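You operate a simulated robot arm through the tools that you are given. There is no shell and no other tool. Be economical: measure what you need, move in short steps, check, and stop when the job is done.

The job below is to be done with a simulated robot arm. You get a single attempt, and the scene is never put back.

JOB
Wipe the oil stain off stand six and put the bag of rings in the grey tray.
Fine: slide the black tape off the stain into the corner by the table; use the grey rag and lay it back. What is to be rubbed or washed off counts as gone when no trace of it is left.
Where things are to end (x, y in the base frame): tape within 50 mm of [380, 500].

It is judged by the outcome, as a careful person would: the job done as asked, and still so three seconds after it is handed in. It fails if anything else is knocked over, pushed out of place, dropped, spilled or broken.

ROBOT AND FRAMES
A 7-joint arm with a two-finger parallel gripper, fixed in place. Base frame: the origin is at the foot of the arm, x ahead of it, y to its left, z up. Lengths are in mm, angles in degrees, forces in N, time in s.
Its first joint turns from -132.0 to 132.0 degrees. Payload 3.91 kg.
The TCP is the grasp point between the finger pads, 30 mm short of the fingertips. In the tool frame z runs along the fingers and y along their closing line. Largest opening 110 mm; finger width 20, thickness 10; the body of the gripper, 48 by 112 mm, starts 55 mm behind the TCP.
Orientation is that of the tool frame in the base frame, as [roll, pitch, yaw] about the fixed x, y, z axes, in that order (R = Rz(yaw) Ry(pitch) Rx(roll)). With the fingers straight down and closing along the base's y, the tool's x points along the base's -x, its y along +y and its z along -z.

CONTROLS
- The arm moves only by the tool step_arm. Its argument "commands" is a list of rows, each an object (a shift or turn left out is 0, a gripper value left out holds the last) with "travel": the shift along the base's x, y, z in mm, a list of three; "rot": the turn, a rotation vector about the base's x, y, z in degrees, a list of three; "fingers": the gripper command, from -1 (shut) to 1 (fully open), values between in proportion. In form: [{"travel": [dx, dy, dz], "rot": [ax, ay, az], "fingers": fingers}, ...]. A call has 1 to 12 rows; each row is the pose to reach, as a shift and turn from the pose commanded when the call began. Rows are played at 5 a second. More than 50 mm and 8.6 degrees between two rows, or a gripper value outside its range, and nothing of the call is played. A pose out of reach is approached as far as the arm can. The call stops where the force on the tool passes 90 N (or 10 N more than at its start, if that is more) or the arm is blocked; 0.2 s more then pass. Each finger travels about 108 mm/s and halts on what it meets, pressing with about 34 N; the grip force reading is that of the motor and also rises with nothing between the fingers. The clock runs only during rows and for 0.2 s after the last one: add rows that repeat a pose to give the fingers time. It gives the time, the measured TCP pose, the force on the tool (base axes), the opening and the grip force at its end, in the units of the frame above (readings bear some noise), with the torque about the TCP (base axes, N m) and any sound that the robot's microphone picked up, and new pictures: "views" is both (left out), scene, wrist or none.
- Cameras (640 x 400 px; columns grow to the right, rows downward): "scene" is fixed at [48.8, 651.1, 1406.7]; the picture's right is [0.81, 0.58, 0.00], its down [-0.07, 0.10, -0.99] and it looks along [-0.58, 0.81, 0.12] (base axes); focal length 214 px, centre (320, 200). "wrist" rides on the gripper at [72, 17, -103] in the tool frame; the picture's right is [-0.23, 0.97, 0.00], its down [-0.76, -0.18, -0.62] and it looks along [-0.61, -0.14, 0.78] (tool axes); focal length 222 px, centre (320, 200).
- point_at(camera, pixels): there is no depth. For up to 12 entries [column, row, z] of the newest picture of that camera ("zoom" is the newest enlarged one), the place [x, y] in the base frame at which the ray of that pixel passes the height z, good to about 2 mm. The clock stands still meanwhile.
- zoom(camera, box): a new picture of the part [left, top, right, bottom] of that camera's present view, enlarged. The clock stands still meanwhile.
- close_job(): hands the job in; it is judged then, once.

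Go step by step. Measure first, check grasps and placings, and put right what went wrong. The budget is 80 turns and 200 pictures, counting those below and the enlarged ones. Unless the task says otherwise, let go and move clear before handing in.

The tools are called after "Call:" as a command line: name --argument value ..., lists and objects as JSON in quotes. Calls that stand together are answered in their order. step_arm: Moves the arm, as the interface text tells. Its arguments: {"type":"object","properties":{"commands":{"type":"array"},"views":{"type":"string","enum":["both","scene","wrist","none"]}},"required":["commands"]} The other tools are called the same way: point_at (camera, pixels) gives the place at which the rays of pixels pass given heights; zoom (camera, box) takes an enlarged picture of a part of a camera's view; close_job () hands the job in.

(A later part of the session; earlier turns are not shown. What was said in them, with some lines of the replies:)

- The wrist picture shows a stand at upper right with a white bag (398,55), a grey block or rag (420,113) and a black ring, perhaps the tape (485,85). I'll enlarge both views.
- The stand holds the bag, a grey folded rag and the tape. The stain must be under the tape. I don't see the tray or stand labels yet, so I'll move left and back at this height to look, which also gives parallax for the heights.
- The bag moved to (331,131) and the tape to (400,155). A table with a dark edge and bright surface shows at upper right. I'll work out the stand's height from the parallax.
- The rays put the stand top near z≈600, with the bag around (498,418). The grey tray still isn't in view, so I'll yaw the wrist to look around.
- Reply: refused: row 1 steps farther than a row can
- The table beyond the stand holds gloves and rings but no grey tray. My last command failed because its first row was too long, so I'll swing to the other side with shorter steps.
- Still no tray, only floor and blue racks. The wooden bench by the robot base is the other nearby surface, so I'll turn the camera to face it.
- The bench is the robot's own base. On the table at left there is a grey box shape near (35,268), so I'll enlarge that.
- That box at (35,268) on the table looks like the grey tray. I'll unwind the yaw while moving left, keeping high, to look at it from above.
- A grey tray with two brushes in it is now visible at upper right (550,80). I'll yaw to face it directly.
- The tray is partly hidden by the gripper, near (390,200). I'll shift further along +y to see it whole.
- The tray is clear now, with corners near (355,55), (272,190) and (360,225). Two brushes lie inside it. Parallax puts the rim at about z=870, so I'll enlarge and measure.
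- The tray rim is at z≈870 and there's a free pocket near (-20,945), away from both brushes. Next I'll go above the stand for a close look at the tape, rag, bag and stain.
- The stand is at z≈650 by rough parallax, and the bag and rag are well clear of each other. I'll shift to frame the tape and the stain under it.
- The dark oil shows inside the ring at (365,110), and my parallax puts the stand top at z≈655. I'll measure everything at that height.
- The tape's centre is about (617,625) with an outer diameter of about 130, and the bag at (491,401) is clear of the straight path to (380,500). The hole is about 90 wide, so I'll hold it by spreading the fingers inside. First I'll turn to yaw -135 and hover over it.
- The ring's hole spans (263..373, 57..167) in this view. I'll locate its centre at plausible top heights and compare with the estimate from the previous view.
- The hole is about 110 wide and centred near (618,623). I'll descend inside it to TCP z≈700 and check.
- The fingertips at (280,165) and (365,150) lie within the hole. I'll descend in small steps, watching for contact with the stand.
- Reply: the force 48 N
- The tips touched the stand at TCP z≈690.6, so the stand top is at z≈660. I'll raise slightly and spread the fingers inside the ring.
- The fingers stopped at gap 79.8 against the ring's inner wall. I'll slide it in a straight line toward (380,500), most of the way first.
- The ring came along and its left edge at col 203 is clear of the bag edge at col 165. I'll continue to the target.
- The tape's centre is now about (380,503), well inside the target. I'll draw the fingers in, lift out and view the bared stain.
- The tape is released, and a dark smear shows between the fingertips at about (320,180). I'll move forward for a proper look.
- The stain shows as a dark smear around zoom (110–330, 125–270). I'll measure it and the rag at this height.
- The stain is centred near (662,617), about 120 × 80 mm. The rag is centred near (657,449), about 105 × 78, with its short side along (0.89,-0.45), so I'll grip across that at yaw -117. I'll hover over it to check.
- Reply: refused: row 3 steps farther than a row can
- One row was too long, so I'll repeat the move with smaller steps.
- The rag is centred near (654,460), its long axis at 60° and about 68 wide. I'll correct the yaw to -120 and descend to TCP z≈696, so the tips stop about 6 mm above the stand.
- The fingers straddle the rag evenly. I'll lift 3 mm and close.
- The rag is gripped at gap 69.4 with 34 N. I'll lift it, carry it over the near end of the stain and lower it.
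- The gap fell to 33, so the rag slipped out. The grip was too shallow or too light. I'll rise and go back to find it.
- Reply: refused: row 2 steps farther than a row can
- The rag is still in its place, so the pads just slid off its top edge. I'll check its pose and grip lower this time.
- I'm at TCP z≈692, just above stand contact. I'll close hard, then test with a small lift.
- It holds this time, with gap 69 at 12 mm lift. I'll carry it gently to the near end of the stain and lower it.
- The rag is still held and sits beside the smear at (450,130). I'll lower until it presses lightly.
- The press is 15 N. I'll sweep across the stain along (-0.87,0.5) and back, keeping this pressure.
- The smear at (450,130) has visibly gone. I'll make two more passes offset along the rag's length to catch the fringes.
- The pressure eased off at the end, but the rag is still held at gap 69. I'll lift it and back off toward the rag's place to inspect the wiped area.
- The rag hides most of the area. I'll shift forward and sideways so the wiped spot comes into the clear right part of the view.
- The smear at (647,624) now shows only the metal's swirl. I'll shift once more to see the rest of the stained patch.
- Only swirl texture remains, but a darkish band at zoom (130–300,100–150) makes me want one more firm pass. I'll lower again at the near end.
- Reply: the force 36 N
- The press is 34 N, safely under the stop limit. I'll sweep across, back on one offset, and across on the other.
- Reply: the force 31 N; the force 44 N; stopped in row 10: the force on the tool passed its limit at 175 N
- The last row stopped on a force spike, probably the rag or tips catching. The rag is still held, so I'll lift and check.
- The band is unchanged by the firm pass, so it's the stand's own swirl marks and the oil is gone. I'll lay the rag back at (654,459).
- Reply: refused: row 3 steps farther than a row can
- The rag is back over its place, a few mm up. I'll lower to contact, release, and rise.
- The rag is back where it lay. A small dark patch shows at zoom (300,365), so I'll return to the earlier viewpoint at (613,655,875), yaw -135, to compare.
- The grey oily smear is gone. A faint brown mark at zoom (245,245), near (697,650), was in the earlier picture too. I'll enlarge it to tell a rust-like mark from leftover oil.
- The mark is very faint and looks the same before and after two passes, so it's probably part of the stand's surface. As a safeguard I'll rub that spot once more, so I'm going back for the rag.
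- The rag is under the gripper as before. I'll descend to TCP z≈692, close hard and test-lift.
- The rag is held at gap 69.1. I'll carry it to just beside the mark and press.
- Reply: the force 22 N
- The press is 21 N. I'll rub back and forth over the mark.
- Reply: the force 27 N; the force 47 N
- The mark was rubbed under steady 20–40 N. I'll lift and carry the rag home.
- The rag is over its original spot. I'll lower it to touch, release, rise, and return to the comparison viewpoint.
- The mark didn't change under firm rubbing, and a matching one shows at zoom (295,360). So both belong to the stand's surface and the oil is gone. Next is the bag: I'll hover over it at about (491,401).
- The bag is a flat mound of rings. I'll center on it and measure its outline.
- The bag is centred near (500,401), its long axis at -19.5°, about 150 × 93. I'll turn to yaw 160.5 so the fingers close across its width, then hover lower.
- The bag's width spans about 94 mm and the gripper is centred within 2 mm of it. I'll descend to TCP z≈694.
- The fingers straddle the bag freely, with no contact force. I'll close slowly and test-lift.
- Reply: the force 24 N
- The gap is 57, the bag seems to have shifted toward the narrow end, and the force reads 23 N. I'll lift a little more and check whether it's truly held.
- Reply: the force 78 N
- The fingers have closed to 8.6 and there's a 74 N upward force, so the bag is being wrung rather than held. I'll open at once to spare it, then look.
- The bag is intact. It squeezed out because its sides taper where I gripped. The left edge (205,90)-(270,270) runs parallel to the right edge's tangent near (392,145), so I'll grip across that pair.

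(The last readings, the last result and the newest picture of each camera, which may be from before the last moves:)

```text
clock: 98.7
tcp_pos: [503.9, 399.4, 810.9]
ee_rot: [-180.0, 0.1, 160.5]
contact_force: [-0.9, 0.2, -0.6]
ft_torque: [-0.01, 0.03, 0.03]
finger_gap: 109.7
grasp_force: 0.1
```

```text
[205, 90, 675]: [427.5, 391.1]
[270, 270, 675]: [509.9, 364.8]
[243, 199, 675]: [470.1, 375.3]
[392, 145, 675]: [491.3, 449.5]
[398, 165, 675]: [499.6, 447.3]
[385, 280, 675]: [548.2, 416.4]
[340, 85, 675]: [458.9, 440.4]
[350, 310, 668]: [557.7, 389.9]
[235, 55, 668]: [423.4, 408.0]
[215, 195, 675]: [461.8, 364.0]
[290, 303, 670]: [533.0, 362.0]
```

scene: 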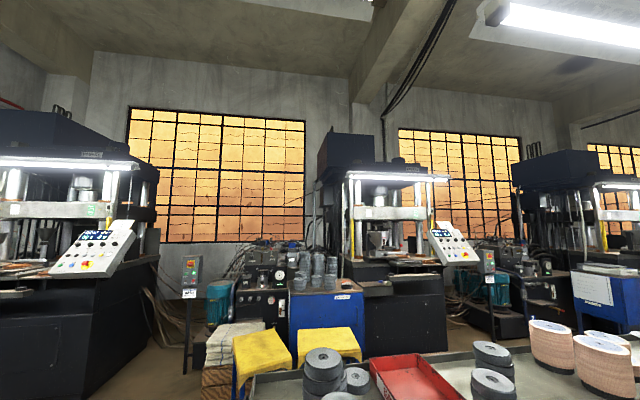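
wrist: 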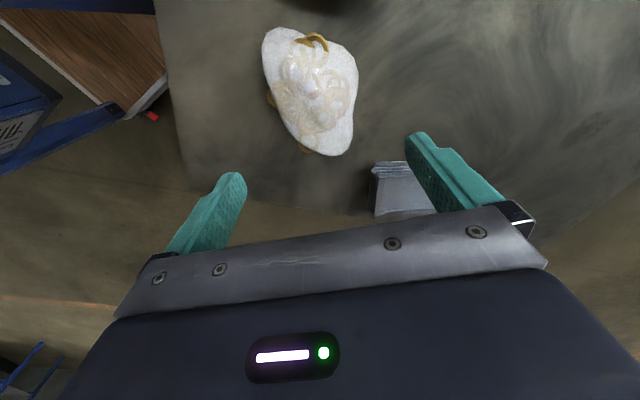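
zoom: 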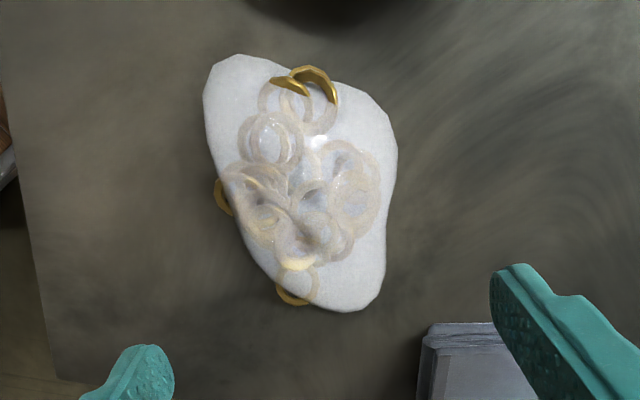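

The earlier slip looks like the pads riding up the bag's sloped sides. I'll go lower, align at yaw 157 centred on (502,407), and close in stages without lifting.

Call:
step_arm --commands '[{"travel": [-2, 7, -30], "rot": [0, 0, -3.5]}, {"travel": [-2, 7, -70], "rot": [0, 0, -3.5]}, {"travel": [-2, 7, -105], "rot": [0, 0, -3.5]}, {"travel": [-2, 7, -118], "rot": [0, 0, -3.5]}, {"travel": [-2, 7, -119.5], "rot": [0, 0, -3.5]}]' --views "wrist"

Call:
step_arm --commands '[{"fingers": 0.85}, {"fingers": 0.7}, {"fingers": 0.6}, {"fingers": 0.6}]' --views "wrist"

```text
clock: 99.9
tcp_pos: [503.9, 405.9, 693.3]
ee_rot: [180.0, 0.1, 157.0]
contact_force: [-0.7, 0.3, -0.4]
ft_torque: [-0.01, -0.01, 0.0]
finger_gap: 109.8
grasp_force: 0.0
```

wrist: 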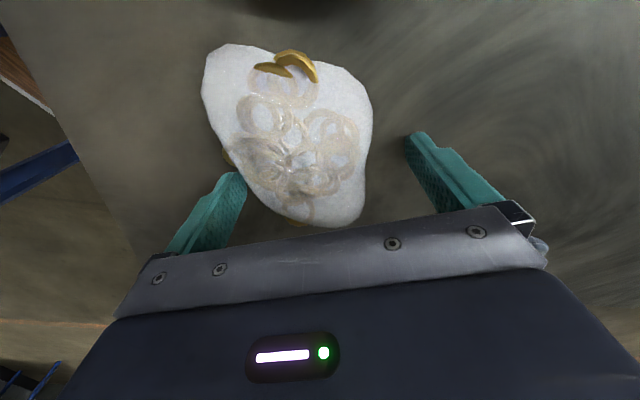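

```text
clock: 100.9
tcp_pos: [503.4, 406.6, 692.7]
ee_rot: [179.8, 0.0, 157.1]
contact_force: [-0.2, 1.0, -0.2]
ft_torque: [0.03, -0.03, 0.01]
finger_gap: 88.0
grasp_force: 0.4
```

wrist: 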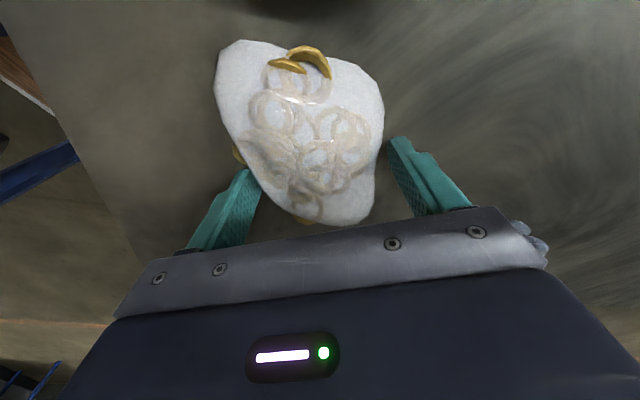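

The fingers are meeting the bag slightly toward its lower end. I'll shift 15 mm toward its middle and continue closing.

Call:
step_arm --commands '[{"fingers": 0.8}, {"travel": [-7, 3, 0], "fingers": 0.8}, {"travel": [-14, 6, -1], "fingers": 0.8}, {"travel": [-14, 6, -1], "fingers": 0.6}, {"travel": [-14, 6, -1], "fingers": 0.4}, {"travel": [-14, 6, -1], "fingers": 0.4}]' --views "wrist"

Call:
step_arm --commands '[{"fingers": -1}, {"fingers": -1}, {"fingers": -1}, {"fingers": -1}]' --views "wrist"

```text
clock: 102.3
tcp_pos: [487.9, 413.2, 692.9]
ee_rot: [179.9, 0.1, 157.0]
contact_force: [-0.6, -5.4, 16.4]
ft_torque: [0.09, 0.09, -0.01]
finger_gap: 88.1
grasp_force: 34.4
```

wrist: 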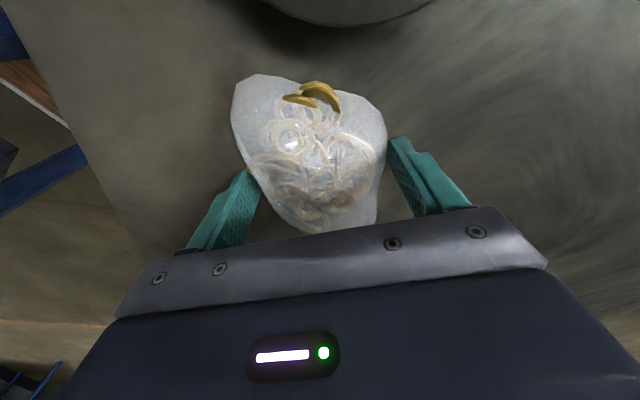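

```text
clock: 103.3
tcp_pos: [488.7, 414.1, 693.4]
ee_rot: [179.9, 0.0, 156.9]
contact_force: [0.2, -5.0, 24.3]
ft_torque: [0.07, 0.12, 0.0]
finger_gap: 87.8
grasp_force: 33.9
```

wrist: 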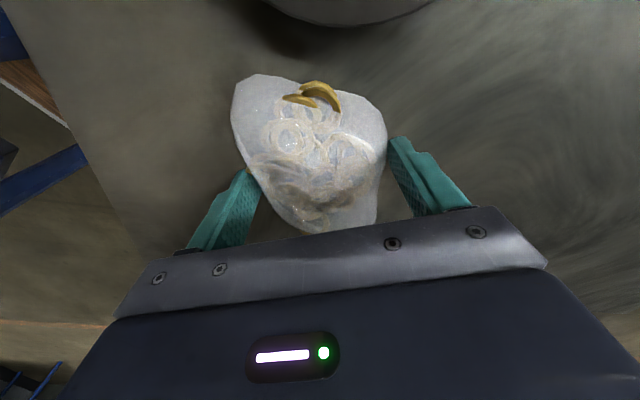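

The grip reads 34 N at gap 88 but with 24 N of upward push, so the pads contact the slope. I'll loosen, go down until the tips touch the stand, and close again so they catch the bag's base.

Call:
step_arm --commands '[{"fingers": 0.85}, {"fingers": 0.85, "travel": [0, 0, -1]}, {"travel": [0, 0, -2.5]}, {"travel": [0, 0, -2.5]}]' --views "none"

Call:
step_arm --commands '[{"fingers": 0.5}, {"fingers": 0.0}, {"fingers": -1}, {"fingers": -1}]' --views "none"

Call:
step_arm --commands '[{"travel": [0, 0, 2]}, {"travel": [0, 0, 4]}, {"travel": [0, 0, 6]}, {"travel": [0, 0, 8]}]' --views "wrist"

```text
clock: 104.3
tcp_pos: [489.3, 413.4, 690.4]
ee_rot: [180.0, 0.2, 156.9]
contact_force: [-3.8, -0.2, 22.1]
ft_torque: [-1.13, 0.69, -0.26]
finger_gap: 102.7
grasp_force: 0.4
```

```text
clock: 105.3
tcp_pos: [488.9, 414.1, 690.8]
ee_rot: [179.9, 0.0, 157.0]
contact_force: [1.8, -9.9, 36.4]
ft_torque: [-0.97, 0.62, 0.28]
finger_gap: 90.7
grasp_force: 33.9
```

```text
clock: 106.3
tcp_pos: [487.1, 414.4, 696.6]
ee_rot: [180.0, 0.1, 157.1]
contact_force: [2.0, -3.8, 10.6]
ft_torque: [0.25, -0.1, -0.04]
finger_gap: 82.9
grasp_force: 34.6
```

wrist: 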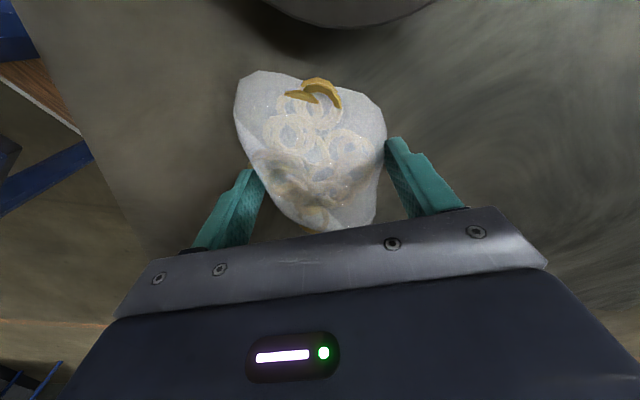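

The gap shrank as I lifted, so the pads are sliding up the mound. The white rim in the upper half has thin edges and near-parallel sides, which should hold better. I'll set the bag back, open, rise for a clear view, and measure the outline.

Call:
step_arm --commands '[{"fingers": 0.5}, {"fingers": 1}, {"travel": [0, 0, 40], "fingers": 1}, {"travel": [0, 0, 85]}]' --views "wrist"

Call:
zoom --camera "wrist" --box '[220, 0, 420, 200]'

Call:
point_at --camera "wrist" --pixels '[[240, 60, 664], [260, 60, 664], [280, 60, 664], [300, 60, 664], [320, 60, 664], [340, 60, 664], [360, 60, 664], [260, 130, 664], [300, 130, 664], [340, 130, 664], [380, 130, 664], [320, 100, 664]]'

```text
clock: 107.3
tcp_pos: [484.3, 414.3, 778.8]
ee_rot: [-180.0, 0.1, 157.0]
contact_force: [0.0, -0.1, -0.7]
ft_torque: [0.02, 0.0, -0.05]
finger_gap: 109.8
grasp_force: 0.1
```

wrist: 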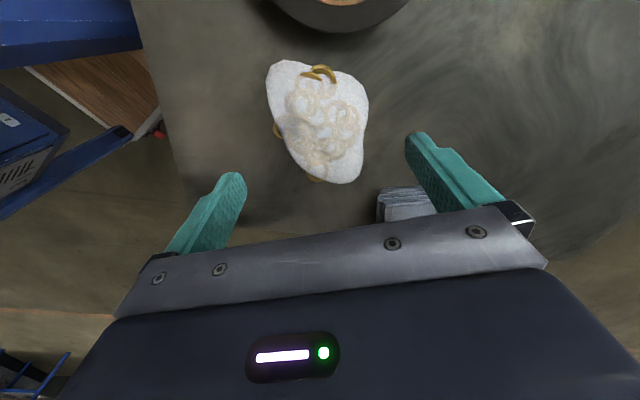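

```text
2.00 times, centred on (320, 100) of wrist
```

zoom: 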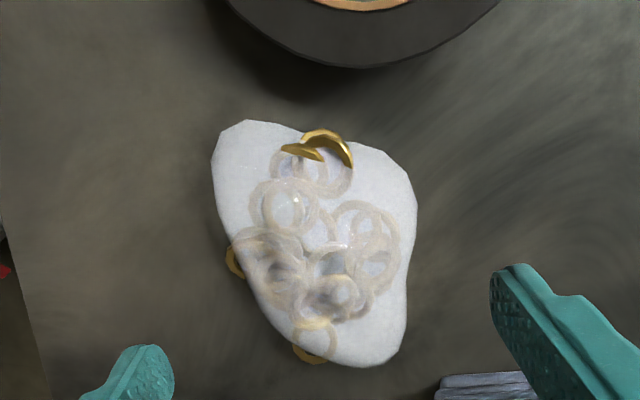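

```text
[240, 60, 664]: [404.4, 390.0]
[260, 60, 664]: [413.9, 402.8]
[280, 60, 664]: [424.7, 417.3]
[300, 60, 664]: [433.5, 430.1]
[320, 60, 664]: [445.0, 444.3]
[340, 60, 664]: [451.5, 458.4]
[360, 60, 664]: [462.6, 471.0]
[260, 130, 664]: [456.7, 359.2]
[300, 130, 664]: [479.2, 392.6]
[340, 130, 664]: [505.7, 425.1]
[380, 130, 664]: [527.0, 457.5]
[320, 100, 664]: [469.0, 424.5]
```

The outline has changed between views, so the bag is soft: it gives way and can be gathered. I'll straddle the mound's middle near (482,412), close, and lift slowly while holding the squeeze, so it pinches a thick fold the way a hand would.

Call:
step_arm --commands '[{"travel": [-4, -2, -40]}, {"travel": [-4, -2, -75]}, {"travel": [-4, -2, -87]}, {"travel": [-4, -2, -87], "fingers": 0.5}, {"travel": [-4, -2, -87], "fingers": -1}, {"travel": [-4, -2, -87], "fingers": -1}, {"travel": [-4, -2, -87], "fingers": -1}]' --views "none"

Call:
step_arm --commands '[{"travel": [0, 0, 3]}, {"travel": [0, 0, 6]}, {"travel": [0, 0, 9]}, {"travel": [0, 0, 12]}, {"travel": [0, 0, 15]}, {"travel": [0, 0, 15]}, {"travel": [0, 0, 15]}]' --views "wrist"

Call:
step_arm --commands '[{"travel": [0, 0, 4]}, {"travel": [0, 0, 8]}, {"travel": [0, 0, 12]}, {"travel": [0, 0, 12]}, {"travel": [0, 0, 12]}]' --views "wrist"

```text
clock: 108.9
tcp_pos: [483.2, 410.6, 694.5]
ee_rot: [180.0, 0.2, 157.1]
contact_force: [-0.8, 0.4, 17.5]
ft_torque: [0.33, 0.08, 0.01]
finger_gap: 85.8
grasp_force: 33.9
```

```text
clock: 110.5
tcp_pos: [483.8, 410.0, 710.7]
ee_rot: [179.9, 0.1, 157.1]
contact_force: [3.4, -3.4, 33.3]
ft_torque: [0.22, -0.02, -0.02]
finger_gap: 62.3
grasp_force: 34.0
```

wrist: 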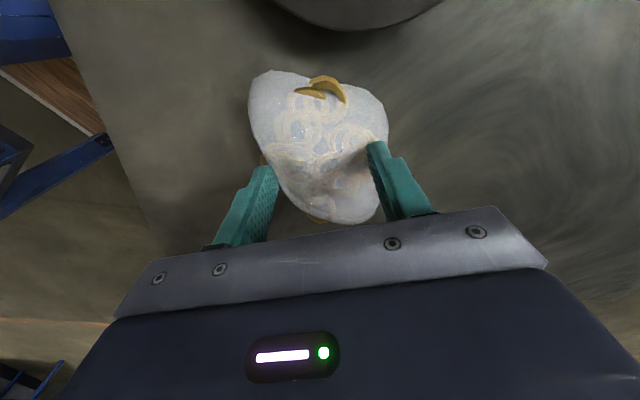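

```text
clock: 111.5
tcp_pos: [484.0, 413.5, 726.1]
ee_rot: [179.5, 0.0, 157.1]
contact_force: [-1.9, 2.3, 27.1]
ft_torque: [-0.04, -0.16, 0.02]
finger_gap: 0.3
grasp_force: 34.0
stopped in row 5: the force on the tool passed its limit at 110 N (the readings are from after the stop); the commanded pose is now the measured one
```

wrist: 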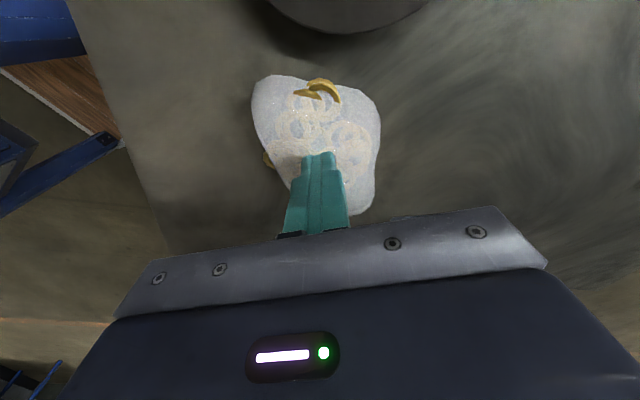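

The pads slid right off the top, so that line across the bag won't hold. Rings poke through at the top notch and the lower-left edge, so the sides there should be steep and opposed, about 92 mm apart. That needs yaw about -141, which also suits the tray. I'll rise, turn and re-measure.

Call:
step_arm --commands '[{"travel": [0, 0, 30], "fingers": -0.5}, {"travel": [0, 0, 60], "rot": [0, 0, 8], "fingers": 0.5}, {"travel": [0, 0, 85], "rot": [0, 0, 16], "fingers": 0.92}, {"travel": [-1, -1, 85], "rot": [0, 0, 24]}, {"travel": [-2, -2, 85], "rot": [0, 0, 32]}, {"travel": [-3, -3, 85], "rot": [0, 0, 40]}, {"travel": [-4, -4, 85], "rot": [0, 0, 48]}, {"travel": [-5, -5, 85], "rot": [0, 0, 56]}, {"travel": [-6, -7, 85], "rot": [0, 0, 62]}, {"travel": [-6, -7, 85], "rot": [0, 0, 62]}]' --views "wrist"

Call:
zoom --camera "wrist" --box '[220, 0, 420, 200]'

Call:
point_at --camera "wrist" --pixels '[[260, 60, 666], [320, 60, 666], [380, 60, 666], [260, 100, 666], [320, 100, 666], [380, 100, 666], [260, 140, 666], [320, 140, 666], [380, 140, 666], [320, 30, 666], [380, 30, 666], [260, 30, 666]]'

```text
clock: 113.7
tcp_pos: [479.6, 404.5, 808.5]
ee_rot: [179.7, -0.1, -140.8]
contact_force: [0.3, -0.6, 0.6]
ft_torque: [0.04, 0.01, 0.01]
finger_gap: 105.6
grasp_force: 0.0
```

wrist: 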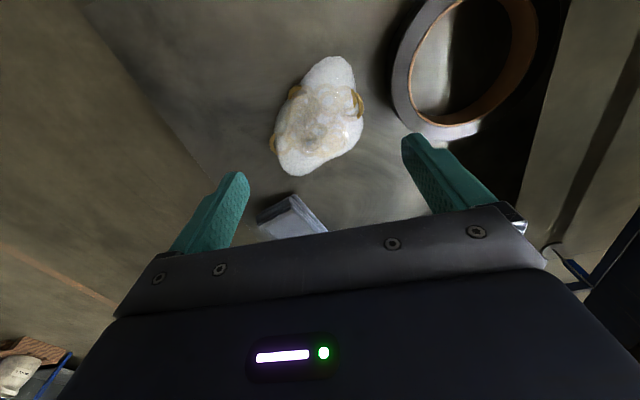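

```text
2.00 times, centred on (320, 100) of wrist
```

zoom: 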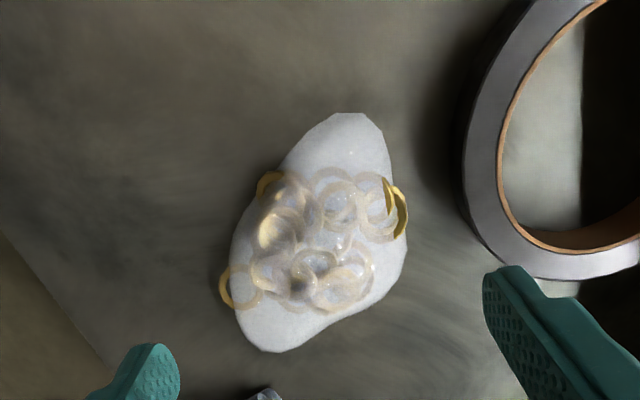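

```text
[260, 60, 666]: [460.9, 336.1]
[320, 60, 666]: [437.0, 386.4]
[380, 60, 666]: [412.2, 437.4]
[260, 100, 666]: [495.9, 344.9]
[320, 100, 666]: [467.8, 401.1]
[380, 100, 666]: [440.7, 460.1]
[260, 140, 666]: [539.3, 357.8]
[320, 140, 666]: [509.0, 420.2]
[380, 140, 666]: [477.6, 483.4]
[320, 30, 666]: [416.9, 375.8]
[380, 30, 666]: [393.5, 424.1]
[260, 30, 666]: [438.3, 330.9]
```

My force readings suggest the pads are slippery, so the grip must be squarely opposed and right at the base. The bag has turned: its flat left side now runs at about -8°, with the right bulge at (494,464) opposite it. I'll align to yaw 172 centred on (487,418), touch down, close, and lift a little.

Call:
step_arm --commands '[{"travel": [2, 3, 0], "rot": [0, 0, -8], "fingers": 1}, {"travel": [4, 6, 0], "rot": [0, 0, -16]}, {"travel": [6, 9, 0], "rot": [0, 0, -24]}, {"travel": [8, 12, 0], "rot": [0, 0, -32]}, {"travel": [9, 13, 0], "rot": [0, 0, -40]}, {"travel": [9, 13, -20], "rot": [0, 0, -47]}, {"travel": [9, 13, -60], "rot": [0, 0, -47]}, {"travel": [9, 13, -95], "rot": [0, 0, -47]}, {"travel": [9, 13, -115], "rot": [0, 0, -47]}, {"travel": [9, 13, -120.5], "rot": [0, 0, -47]}]' --views "wrist"

Call:
step_arm --commands '[{"fingers": 0.85}, {"fingers": 0.75}, {"fingers": 0.6}, {"fingers": -1}, {"fingers": -1}, {"fingers": -1}]' --views "wrist"

Call:
step_arm --commands '[{"travel": [0, 0, 1.5]}, {"travel": [0, 0, 3]}, {"travel": [0, 0, 4.5]}, {"travel": [0, 0, 4.5]}]' --views "wrist"

```text
clock: 115.9
tcp_pos: [485.3, 419.0, 691.0]
ee_rot: [179.5, 0.1, 172.0]
contact_force: [-2.5, -3.9, 26.8]
ft_torque: [-1.79, 0.46, -0.26]
finger_gap: 110.0
grasp_force: 0.1
```

wrist: 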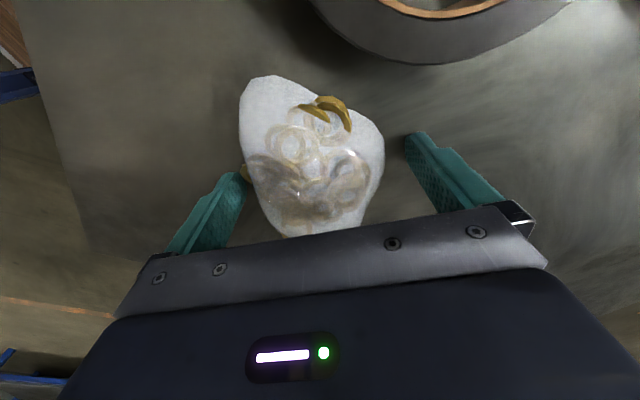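

```text
clock: 117.3
tcp_pos: [485.8, 419.7, 690.8]
ee_rot: [179.5, 0.2, 172.1]
contact_force: [8.2, -4.5, 46.7]
ft_torque: [-2.31, -0.2, 0.26]
finger_gap: 91.4
grasp_force: 34.4
```

wrist: 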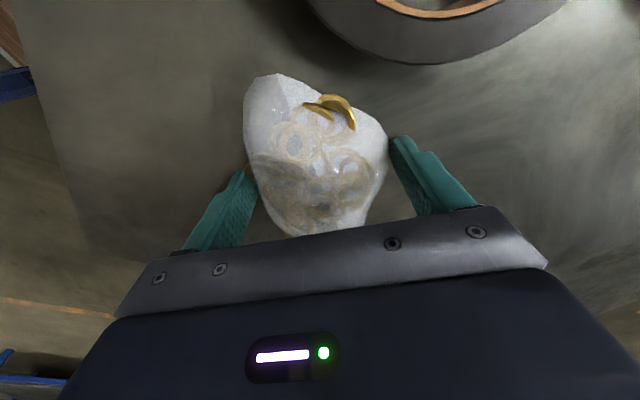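

```text
clock: 118.3
tcp_pos: [487.9, 418.7, 693.2]
ee_rot: [179.6, 0.0, 172.1]
contact_force: [-0.9, -0.8, 0.3]
ft_torque: [-0.03, 0.1, -0.02]
finger_gap: 90.3
grasp_force: 34.2
```

wrist: 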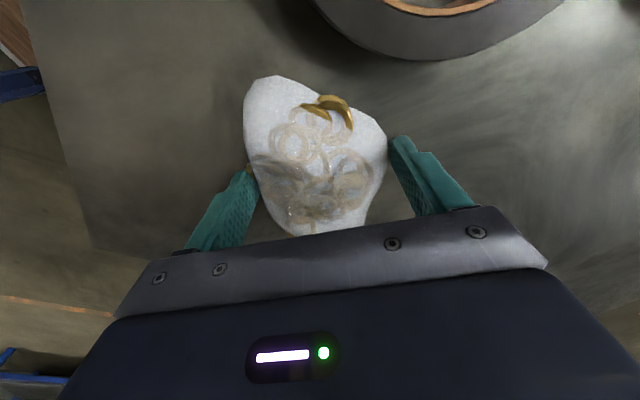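

Now it's promising: gap 90.3 steady and the upward push gone to 0.3 N. I'll keep lifting slowly, with checks.

Call:
step_arm --commands '[{"travel": [0, 0, 2]}, {"travel": [0, 0, 4]}, {"travel": [0, 0, 6]}, {"travel": [0, 0, 8]}, {"travel": [0, 0, 10]}, {"travel": [0, 0, 10]}]' --views "none"

Call:
step_arm --commands '[{"travel": [0, 0, 4]}, {"travel": [0, 0, 8]}, {"travel": [0, 0, 14]}, {"travel": [0, 0, 20]}, {"travel": [0, 0, 26]}, {"travel": [0, 0, 32]}, {"travel": [0, 0, 32]}]' --views "wrist"

```text
clock: 119.7
tcp_pos: [488.8, 418.1, 705.5]
ee_rot: [179.5, 0.1, 172.1]
contact_force: [3.3, -6.5, 30.0]
ft_torque: [0.44, -0.22, -0.13]
finger_gap: 74.9
grasp_force: 34.1
```

```text
clock: 121.3
tcp_pos: [488.4, 418.7, 734.8]
ee_rot: [179.6, 0.0, 172.1]
contact_force: [-0.7, 0.3, 0.0]
ft_torque: [-0.01, -0.01, -0.02]
finger_gap: 0.0
grasp_force: 34.3
```

wrist: 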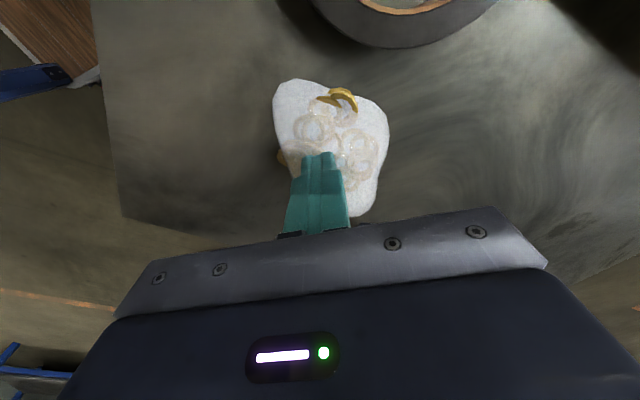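

The pads slid up the mound again. Held low, though, the bag is firmly caged at gap 91. So I'll drag it, gripped at its base, to the stand's front edge with the fingers just past the rim. There the tips can go below the bag's base and clamp it properly.

Call:
step_arm --commands '[{"fingers": 0}, {"fingers": 1}, {"fingers": 1}, {"travel": [0, 0, -25], "fingers": 1}, {"travel": [0, 0, -42]}, {"travel": [0, 0, -46.2]}, {"travel": [0, 0, -46.2], "fingers": 0.85}, {"travel": [0, 0, -46.2], "fingers": 0.7}, {"travel": [0, 0, -46.2], "fingers": 0.5}, {"travel": [0, 0, -46.2], "fingers": -1}, {"travel": [0, 0, -46.2], "fingers": -1}]' --views "none"

Call:
step_arm --commands '[{"travel": [10, -10, 0], "rot": [0, 0, -6]}, {"travel": [22, -22, 0], "rot": [0, 0, -12]}, {"travel": [34, -34, 0], "rot": [0, 0, -18]}, {"travel": [46, -46, 0], "rot": [0, 0, -24]}, {"travel": [60, -60, 0], "rot": [0, 0, -30]}, {"travel": [74, -74, 0], "rot": [0, 0, -37]}, {"travel": [88, -88, 0], "rot": [0, 0, -37]}, {"travel": [100, -100, 0], "rot": [0, 0, -37]}]' --views "wrist"

```text
clock: 123.7
tcp_pos: [486.7, 419.7, 691.6]
ee_rot: [179.6, 0.1, 172.1]
contact_force: [1.1, 1.8, 11.9]
ft_torque: [0.1, 0.15, 0.15]
finger_gap: 90.8
grasp_force: 33.6
```

```text
clock: 125.5
tcp_pos: [589.3, 320.9, 689.9]
ee_rot: [179.7, 0.0, 135.1]
contact_force: [-8.8, 7.5, 38.8]
ft_torque: [-0.25, 0.65, -0.34]
finger_gap: 90.2
grasp_force: 34.6
5 turns are left
```

wrist: 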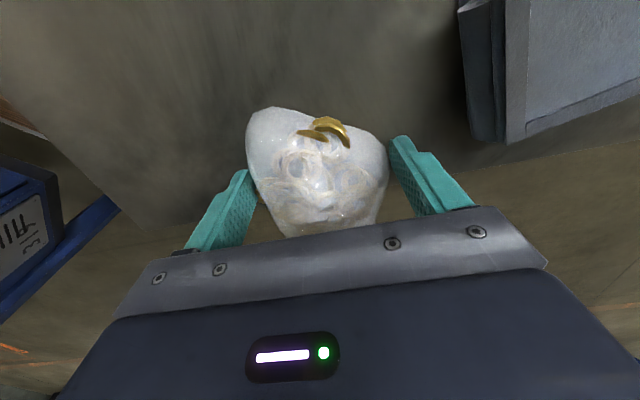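

The caged drag works: gap 90.2, with the stand's edge just ahead at rows 184–213. I'll go past the edge, lower the tips 9 mm beneath the base so the pads clamp the rim, then lift and look.

Call:
step_arm --commands '[{"travel": [8, -8, 1]}, {"travel": [17, -17, 1]}, {"travel": [26, -26, 1]}, {"travel": [34, -34, 1]}, {"travel": [34, -34, -3]}, {"travel": [34, -34, -7]}, {"travel": [34, -34, -10]}, {"travel": [34, -34, -10]}, {"travel": [34, -34, -10]}]' --views "wrist"

Call:
step_arm --commands '[{"travel": [0, 0, 4]}, {"travel": [0, 0, 8]}, {"travel": [0, 0, 12]}, {"travel": [0, 0, 17]}, {"travel": [0, 0, 22]}, {"travel": [0, 0, 22]}]' --views "wrist"

```text
clock: 127.5
tcp_pos: [621.7, 285.3, 679.3]
ee_rot: [179.7, 0.2, 135.1]
contact_force: [-2.5, -6.8, 14.6]
ft_torque: [-0.01, 0.43, 0.17]
finger_gap: 89.7
grasp_force: 34.2
```

wrist: 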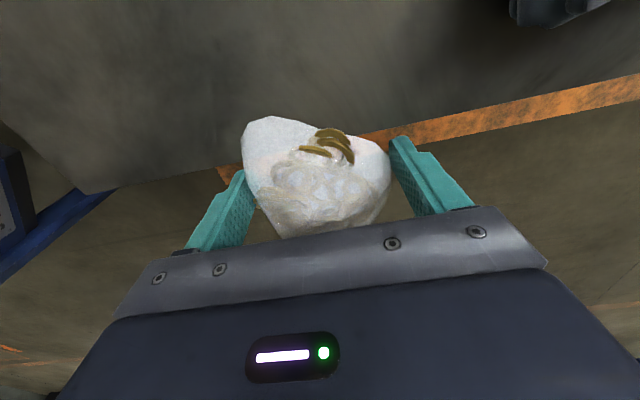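

```text
clock: 128.9
tcp_pos: [621.8, 285.6, 701.9]
ee_rot: [179.8, 0.0, 135.1]
contact_force: [-0.1, 0.0, -2.1]
ft_torque: [0.02, 0.04, 0.02]
finger_gap: 89.9
grasp_force: 33.7
4 turns are left
```

wrist: 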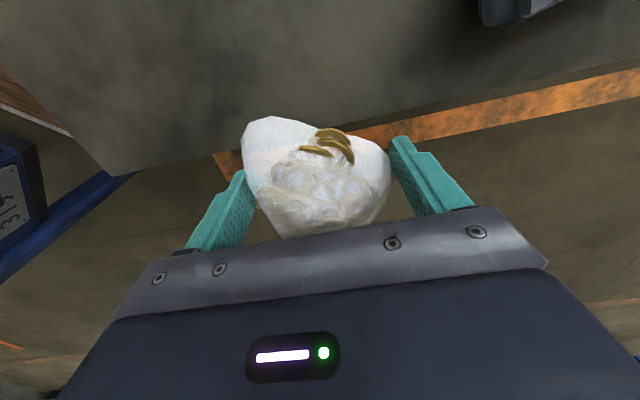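

The bag is lifted and clamped: TCP z 702, gap steady at 89.9, force only -2.1 N. I'll raise it to z≈1000 and carry it smoothly to above the tray's free pocket, turning to yaw about -137.

Call:
step_arm --commands '[{"travel": [0, 0, 15]}, {"travel": [0, 0, 40]}, {"travel": [0, 0, 70]}, {"travel": [0, 0, 105]}, {"travel": [0, 0, 140]}, {"travel": [0, 0, 175]}, {"travel": [0, 0, 210]}, {"travel": [0, 0, 245]}, {"travel": [0, 0, 275]}, {"travel": [0, 0, 295]}, {"travel": [0, 0, 305]}]' --views "none"

Call:
step_arm --commands '[{"travel": [-14, 15, 0], "rot": [0, 0, 4]}, {"travel": [-40, 43, 0], "rot": [0, 0, 8]}, {"travel": [-68, 74, 0], "rot": [0, 0, 12]}, {"travel": [-97, 106, 0], "rot": [0, 0, 16]}, {"travel": [-127, 139, 0], "rot": [0, 0, 20]}, {"travel": [-157, 172, 0], "rot": [0, 0, 24]}, {"travel": [-187, 205, 0], "rot": [0, 0, 28]}, {"travel": [-217, 238, 0], "rot": [0, 0, 32]}, {"travel": [-247, 271, 0], "rot": [0, 0, 36]}, {"travel": [-277, 304, 0], "rot": [0, 0, 40]}, {"travel": [-307, 337, 0], "rot": [0, 0, 44]}, {"travel": [-330, 362, 0], "rot": [0, 0, 48]}]' --views "none"

Call:
step_arm --commands '[{"travel": [-20, 22, 0], "rot": [0, 0, 4]}, {"travel": [-46, 50, 0], "rot": [0, 0, 8]}, {"travel": [-75, 81, 0], "rot": [0, 0, 12]}, {"travel": [-104, 112, 0], "rot": [0, 0, 16]}, {"travel": [-133, 144, 0], "rot": [0, 0, 20]}, {"travel": [-162, 176, 0], "rot": [0, 0, 24]}, {"travel": [-191, 208, 0], "rot": [0, 0, 28]}, {"travel": [-220, 240, 0], "rot": [0, 0, 32]}, {"travel": [-248, 270, 0], "rot": [0, 0, 36]}, {"travel": [-272, 296, 0], "rot": [0, 0, 39]}, {"travel": [-290, 316, 0], "rot": [0, 0, 40]}]' --views "wrist"

Call:
point_at --camera "wrist" --pixels '[[320, 60, 840], [400, 60, 840], [480, 60, 840], [240, 60, 840], [320, 120, 840], [400, 120, 840], [480, 120, 840], [240, 120, 840]]'

```text
clock: 131.3
tcp_pos: [623.4, 284.8, 1007.6]
ee_rot: [179.6, 0.0, 135.1]
contact_force: [-0.4, 0.2, -3.1]
ft_torque: [0.07, 0.05, 0.01]
finger_gap: 89.7
grasp_force: 33.8
```

```text
clock: 133.9
tcp_pos: [291.1, 647.2, 1004.9]
ee_rot: [179.6, 0.0, -176.9]
contact_force: [1.2, -0.3, -2.2]
ft_torque: [0.05, 0.11, 0.06]
finger_gap: 89.7
grasp_force: 33.2
```

```text
clock: 136.3
tcp_pos: [6.0, 942.0, 1003.3]
ee_rot: [179.9, 0.0, -136.9]
contact_force: [0.2, 0.1, -3.8]
ft_torque: [-0.06, 0.05, 0.01]
finger_gap: 89.5
grasp_force: 33.9
out of reach, approached as far as the arm can: row 11
```

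wrist: 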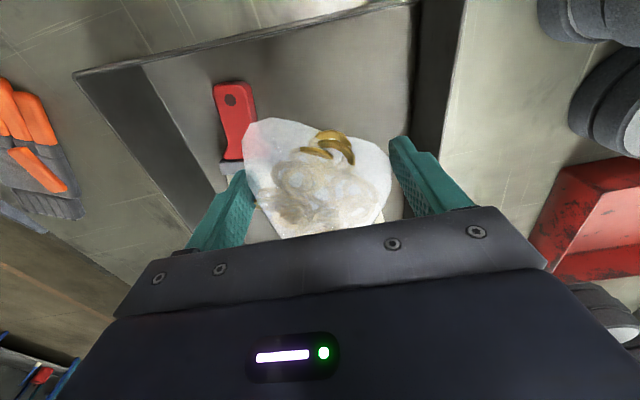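

```text
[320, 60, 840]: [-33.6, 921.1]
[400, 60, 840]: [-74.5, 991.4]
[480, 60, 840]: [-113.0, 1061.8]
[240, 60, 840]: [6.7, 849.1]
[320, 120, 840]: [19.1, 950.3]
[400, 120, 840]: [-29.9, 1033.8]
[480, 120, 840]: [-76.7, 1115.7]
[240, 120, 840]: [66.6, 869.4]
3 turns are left
```

The bag is still held at gap 89.5 over the free pocket, with the red brush clear to the left at (235,120). I'll lower it into the tray, slowing for the last part to feel for the floor.

Call:
step_arm --commands '[{"travel": [0, 0, -15]}, {"travel": [0, 0, -40]}, {"travel": [0, 0, -65]}, {"travel": [0, 0, -90]}, {"travel": [0, 0, -110]}, {"travel": [0, 0, -122]}, {"travel": [0, 0, -128]}]' --views "none"

Call:
step_arm --commands '[{"travel": [0, 0, -3]}, {"travel": [0, 0, -6]}, {"travel": [0, 0, -9]}, {"travel": [0, 0, -12]}, {"travel": [0, 0, -15]}, {"travel": [0, 0, -18]}, {"travel": [0, 0, -20]}]' --views "wrist"

Call:
zoom --camera "wrist" --box '[160, 60, 480, 260]'

```text
clock: 137.8
tcp_pos: [1.7, 946.5, 894.9]
ee_rot: [179.1, 0.5, -137.1]
contact_force: [-1.4, 5.9, 16.2]
ft_torque: [-0.71, -0.46, 0.16]
finger_gap: 89.3
grasp_force: 33.6
stopped in row 7: the force on the tool passed its limit at 100 N (the readings are from after the stop); the commanded pose is now the measured one
```

```text
clock: 138.7
tcp_pos: [2.6, 947.9, 895.5]
ee_rot: [178.7, 0.9, -136.8]
contact_force: [-0.9, 5.4, 13.5]
ft_torque: [-0.61, -0.4, 0.12]
finger_gap: 89.4
grasp_force: 35.0
stopped in row 4: the force on the tool passed its limit at 93 N (the readings are from after the stop); the commanded pose is now the measured one
```

wrist: 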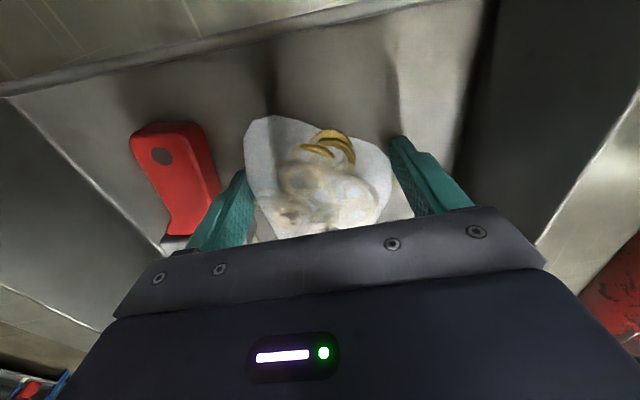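

```text
2.00 times, centred on (320, 160) of wrist
2 turns are left
```

zoom: 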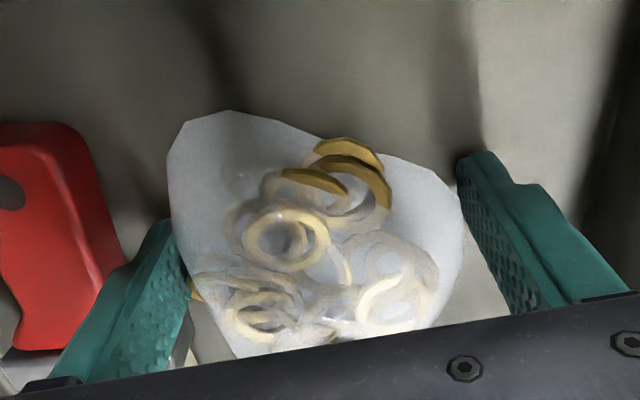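

The force came with torque from the left finger only, about (+29,-44) off the TCP, so that finger is resting on the red brush's ferrule. I'll raise, shift 18 mm away from the brush, lower to the tray floor, release gently and retreat.

Call:
step_arm --commands '[{"travel": [0, 0, 10]}, {"travel": [0, 0, 24]}, {"travel": [-6, 7, 26]}, {"travel": [-12, 14, 26]}, {"travel": [-12, 14, 26]}, {"travel": [-12, 14, 12]}, {"travel": [-12, 14, 2]}]' --views "none"

Call:
step_arm --commands '[{"travel": [0, 0, -4]}, {"travel": [0, 0, -8]}, {"travel": [0, 0, -12]}, {"travel": [0, 0, -16]}, {"travel": [0, 0, -20]}, {"travel": [0, 0, -24]}, {"travel": [0, 0, -28]}, {"travel": [0, 0, -32]}, {"travel": [0, 0, -36]}, {"travel": [0, 0, -40]}, {"travel": [0, 0, -44]}, {"travel": [0, 0, -48]}]' --views "none"

Call:
step_arm --commands '[{"travel": [0, 0, 1]}, {"travel": [0, 0, 1], "fingers": 0.7}, {"travel": [0, 0, 1], "fingers": 0.8}, {"travel": [0, 0, 1], "fingers": 0.92}, {"travel": [0, 0, 1], "fingers": 0.92}, {"travel": [0, 0, 1], "fingers": 0.92}]' --views "wrist"

Call:
step_arm --commands '[{"travel": [0, 0, 8]}, {"travel": [0, 0, 25]}, {"travel": [0, 0, 55]}, {"travel": [0, 0, 95]}, {"travel": [0, -20, 135]}, {"travel": [0, -55, 160]}, {"travel": [0, -95, 185]}, {"travel": [0, -135, 200]}]' --views "wrist"

```text
clock: 140.3
tcp_pos: [-9.9, 955.6, 895.5]
ee_rot: [178.8, 0.9, -137.0]
contact_force: [0.8, -3.3, 3.4]
ft_torque: [-0.43, -0.14, -0.05]
finger_gap: 89.1
grasp_force: 34.4
out of reach, approached as far as the arm can: row 4, 5, 6, 7
```

```text
clock: 141.1
tcp_pos: [-8.4, 958.4, 896.3]
ee_rot: [178.2, 1.2, -137.0]
contact_force: [-2.5, 6.3, 16.0]
ft_torque: [-0.63, -0.4, 0.06]
finger_gap: 89.5
grasp_force: 33.8
stopped in row 4: the force on the tool passed its limit at 95 N (the readings are from after the stop); the commanded pose is now the measured one
```

```text
clock: 142.5
tcp_pos: [-8.5, 957.6, 895.5]
ee_rot: [178.2, 1.2, -137.0]
contact_force: [-10.4, 5.6, 41.1]
ft_torque: [-1.69, -0.95, -0.3]
finger_gap: 99.5
grasp_force: 0.0
```

wrist: 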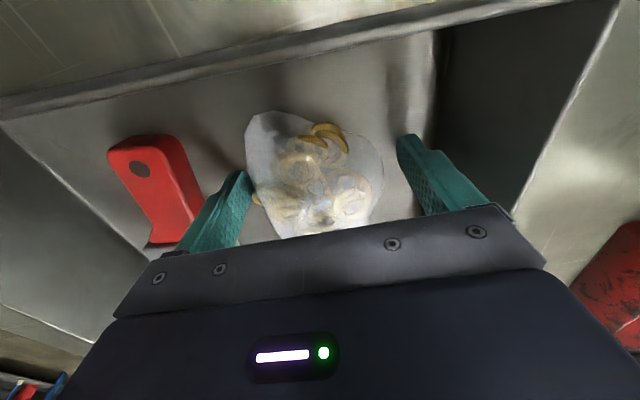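

```text
clock: 144.3
tcp_pos: [-9.0, 822.0, 1093.1]
ee_rot: [178.2, 0.9, -137.0]
contact_force: [0.1, 0.1, -1.7]
ft_torque: [-0.01, 0.0, -0.03]
finger_gap: 105.7
grasp_force: 0.1
out of reach, approached as far as the arm can: row 4
1 turns are left
```

wrist: 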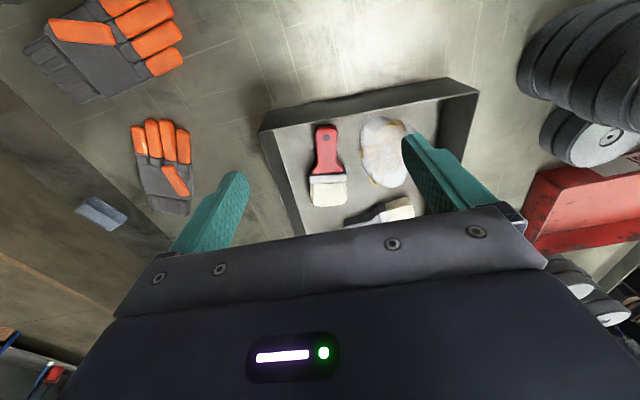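

The picture shows the bag (385,150) lying in the grey tray beside the undisturbed brushes, and the gripper is open and clear, so I'm handing in: the oil is wiped off, the tape is near (380,503), the rag is back in its place and the bag is in the tray. A faint brown mark remains near (697,650); it was there before the wipe and rubbing didn't change it, so I took it as part of the stand.

Call:
close_job

```text
The job is handed in.
```

I wiped the oil off stand six and put the bag of rings in the grey tray, lying beside the two brushes. The tape is at about (380, 503), and the rag is back where it lay.

- **Faint mark:** a faint brown mark remains on the stand near (697, 650). It was there before I wiped and didn't change when I rubbed it, so I took it as part of the surface.
- **Bag handling:** the bag slipped out of the fingers several times on the stand. I then slid it to the stand's front edge and lifted it from there.
- **Brush contact:** a force stop while I lowered the bag into the tray may have been a fingertip on the red brush. Both brushes look undisturbed in the last picture.
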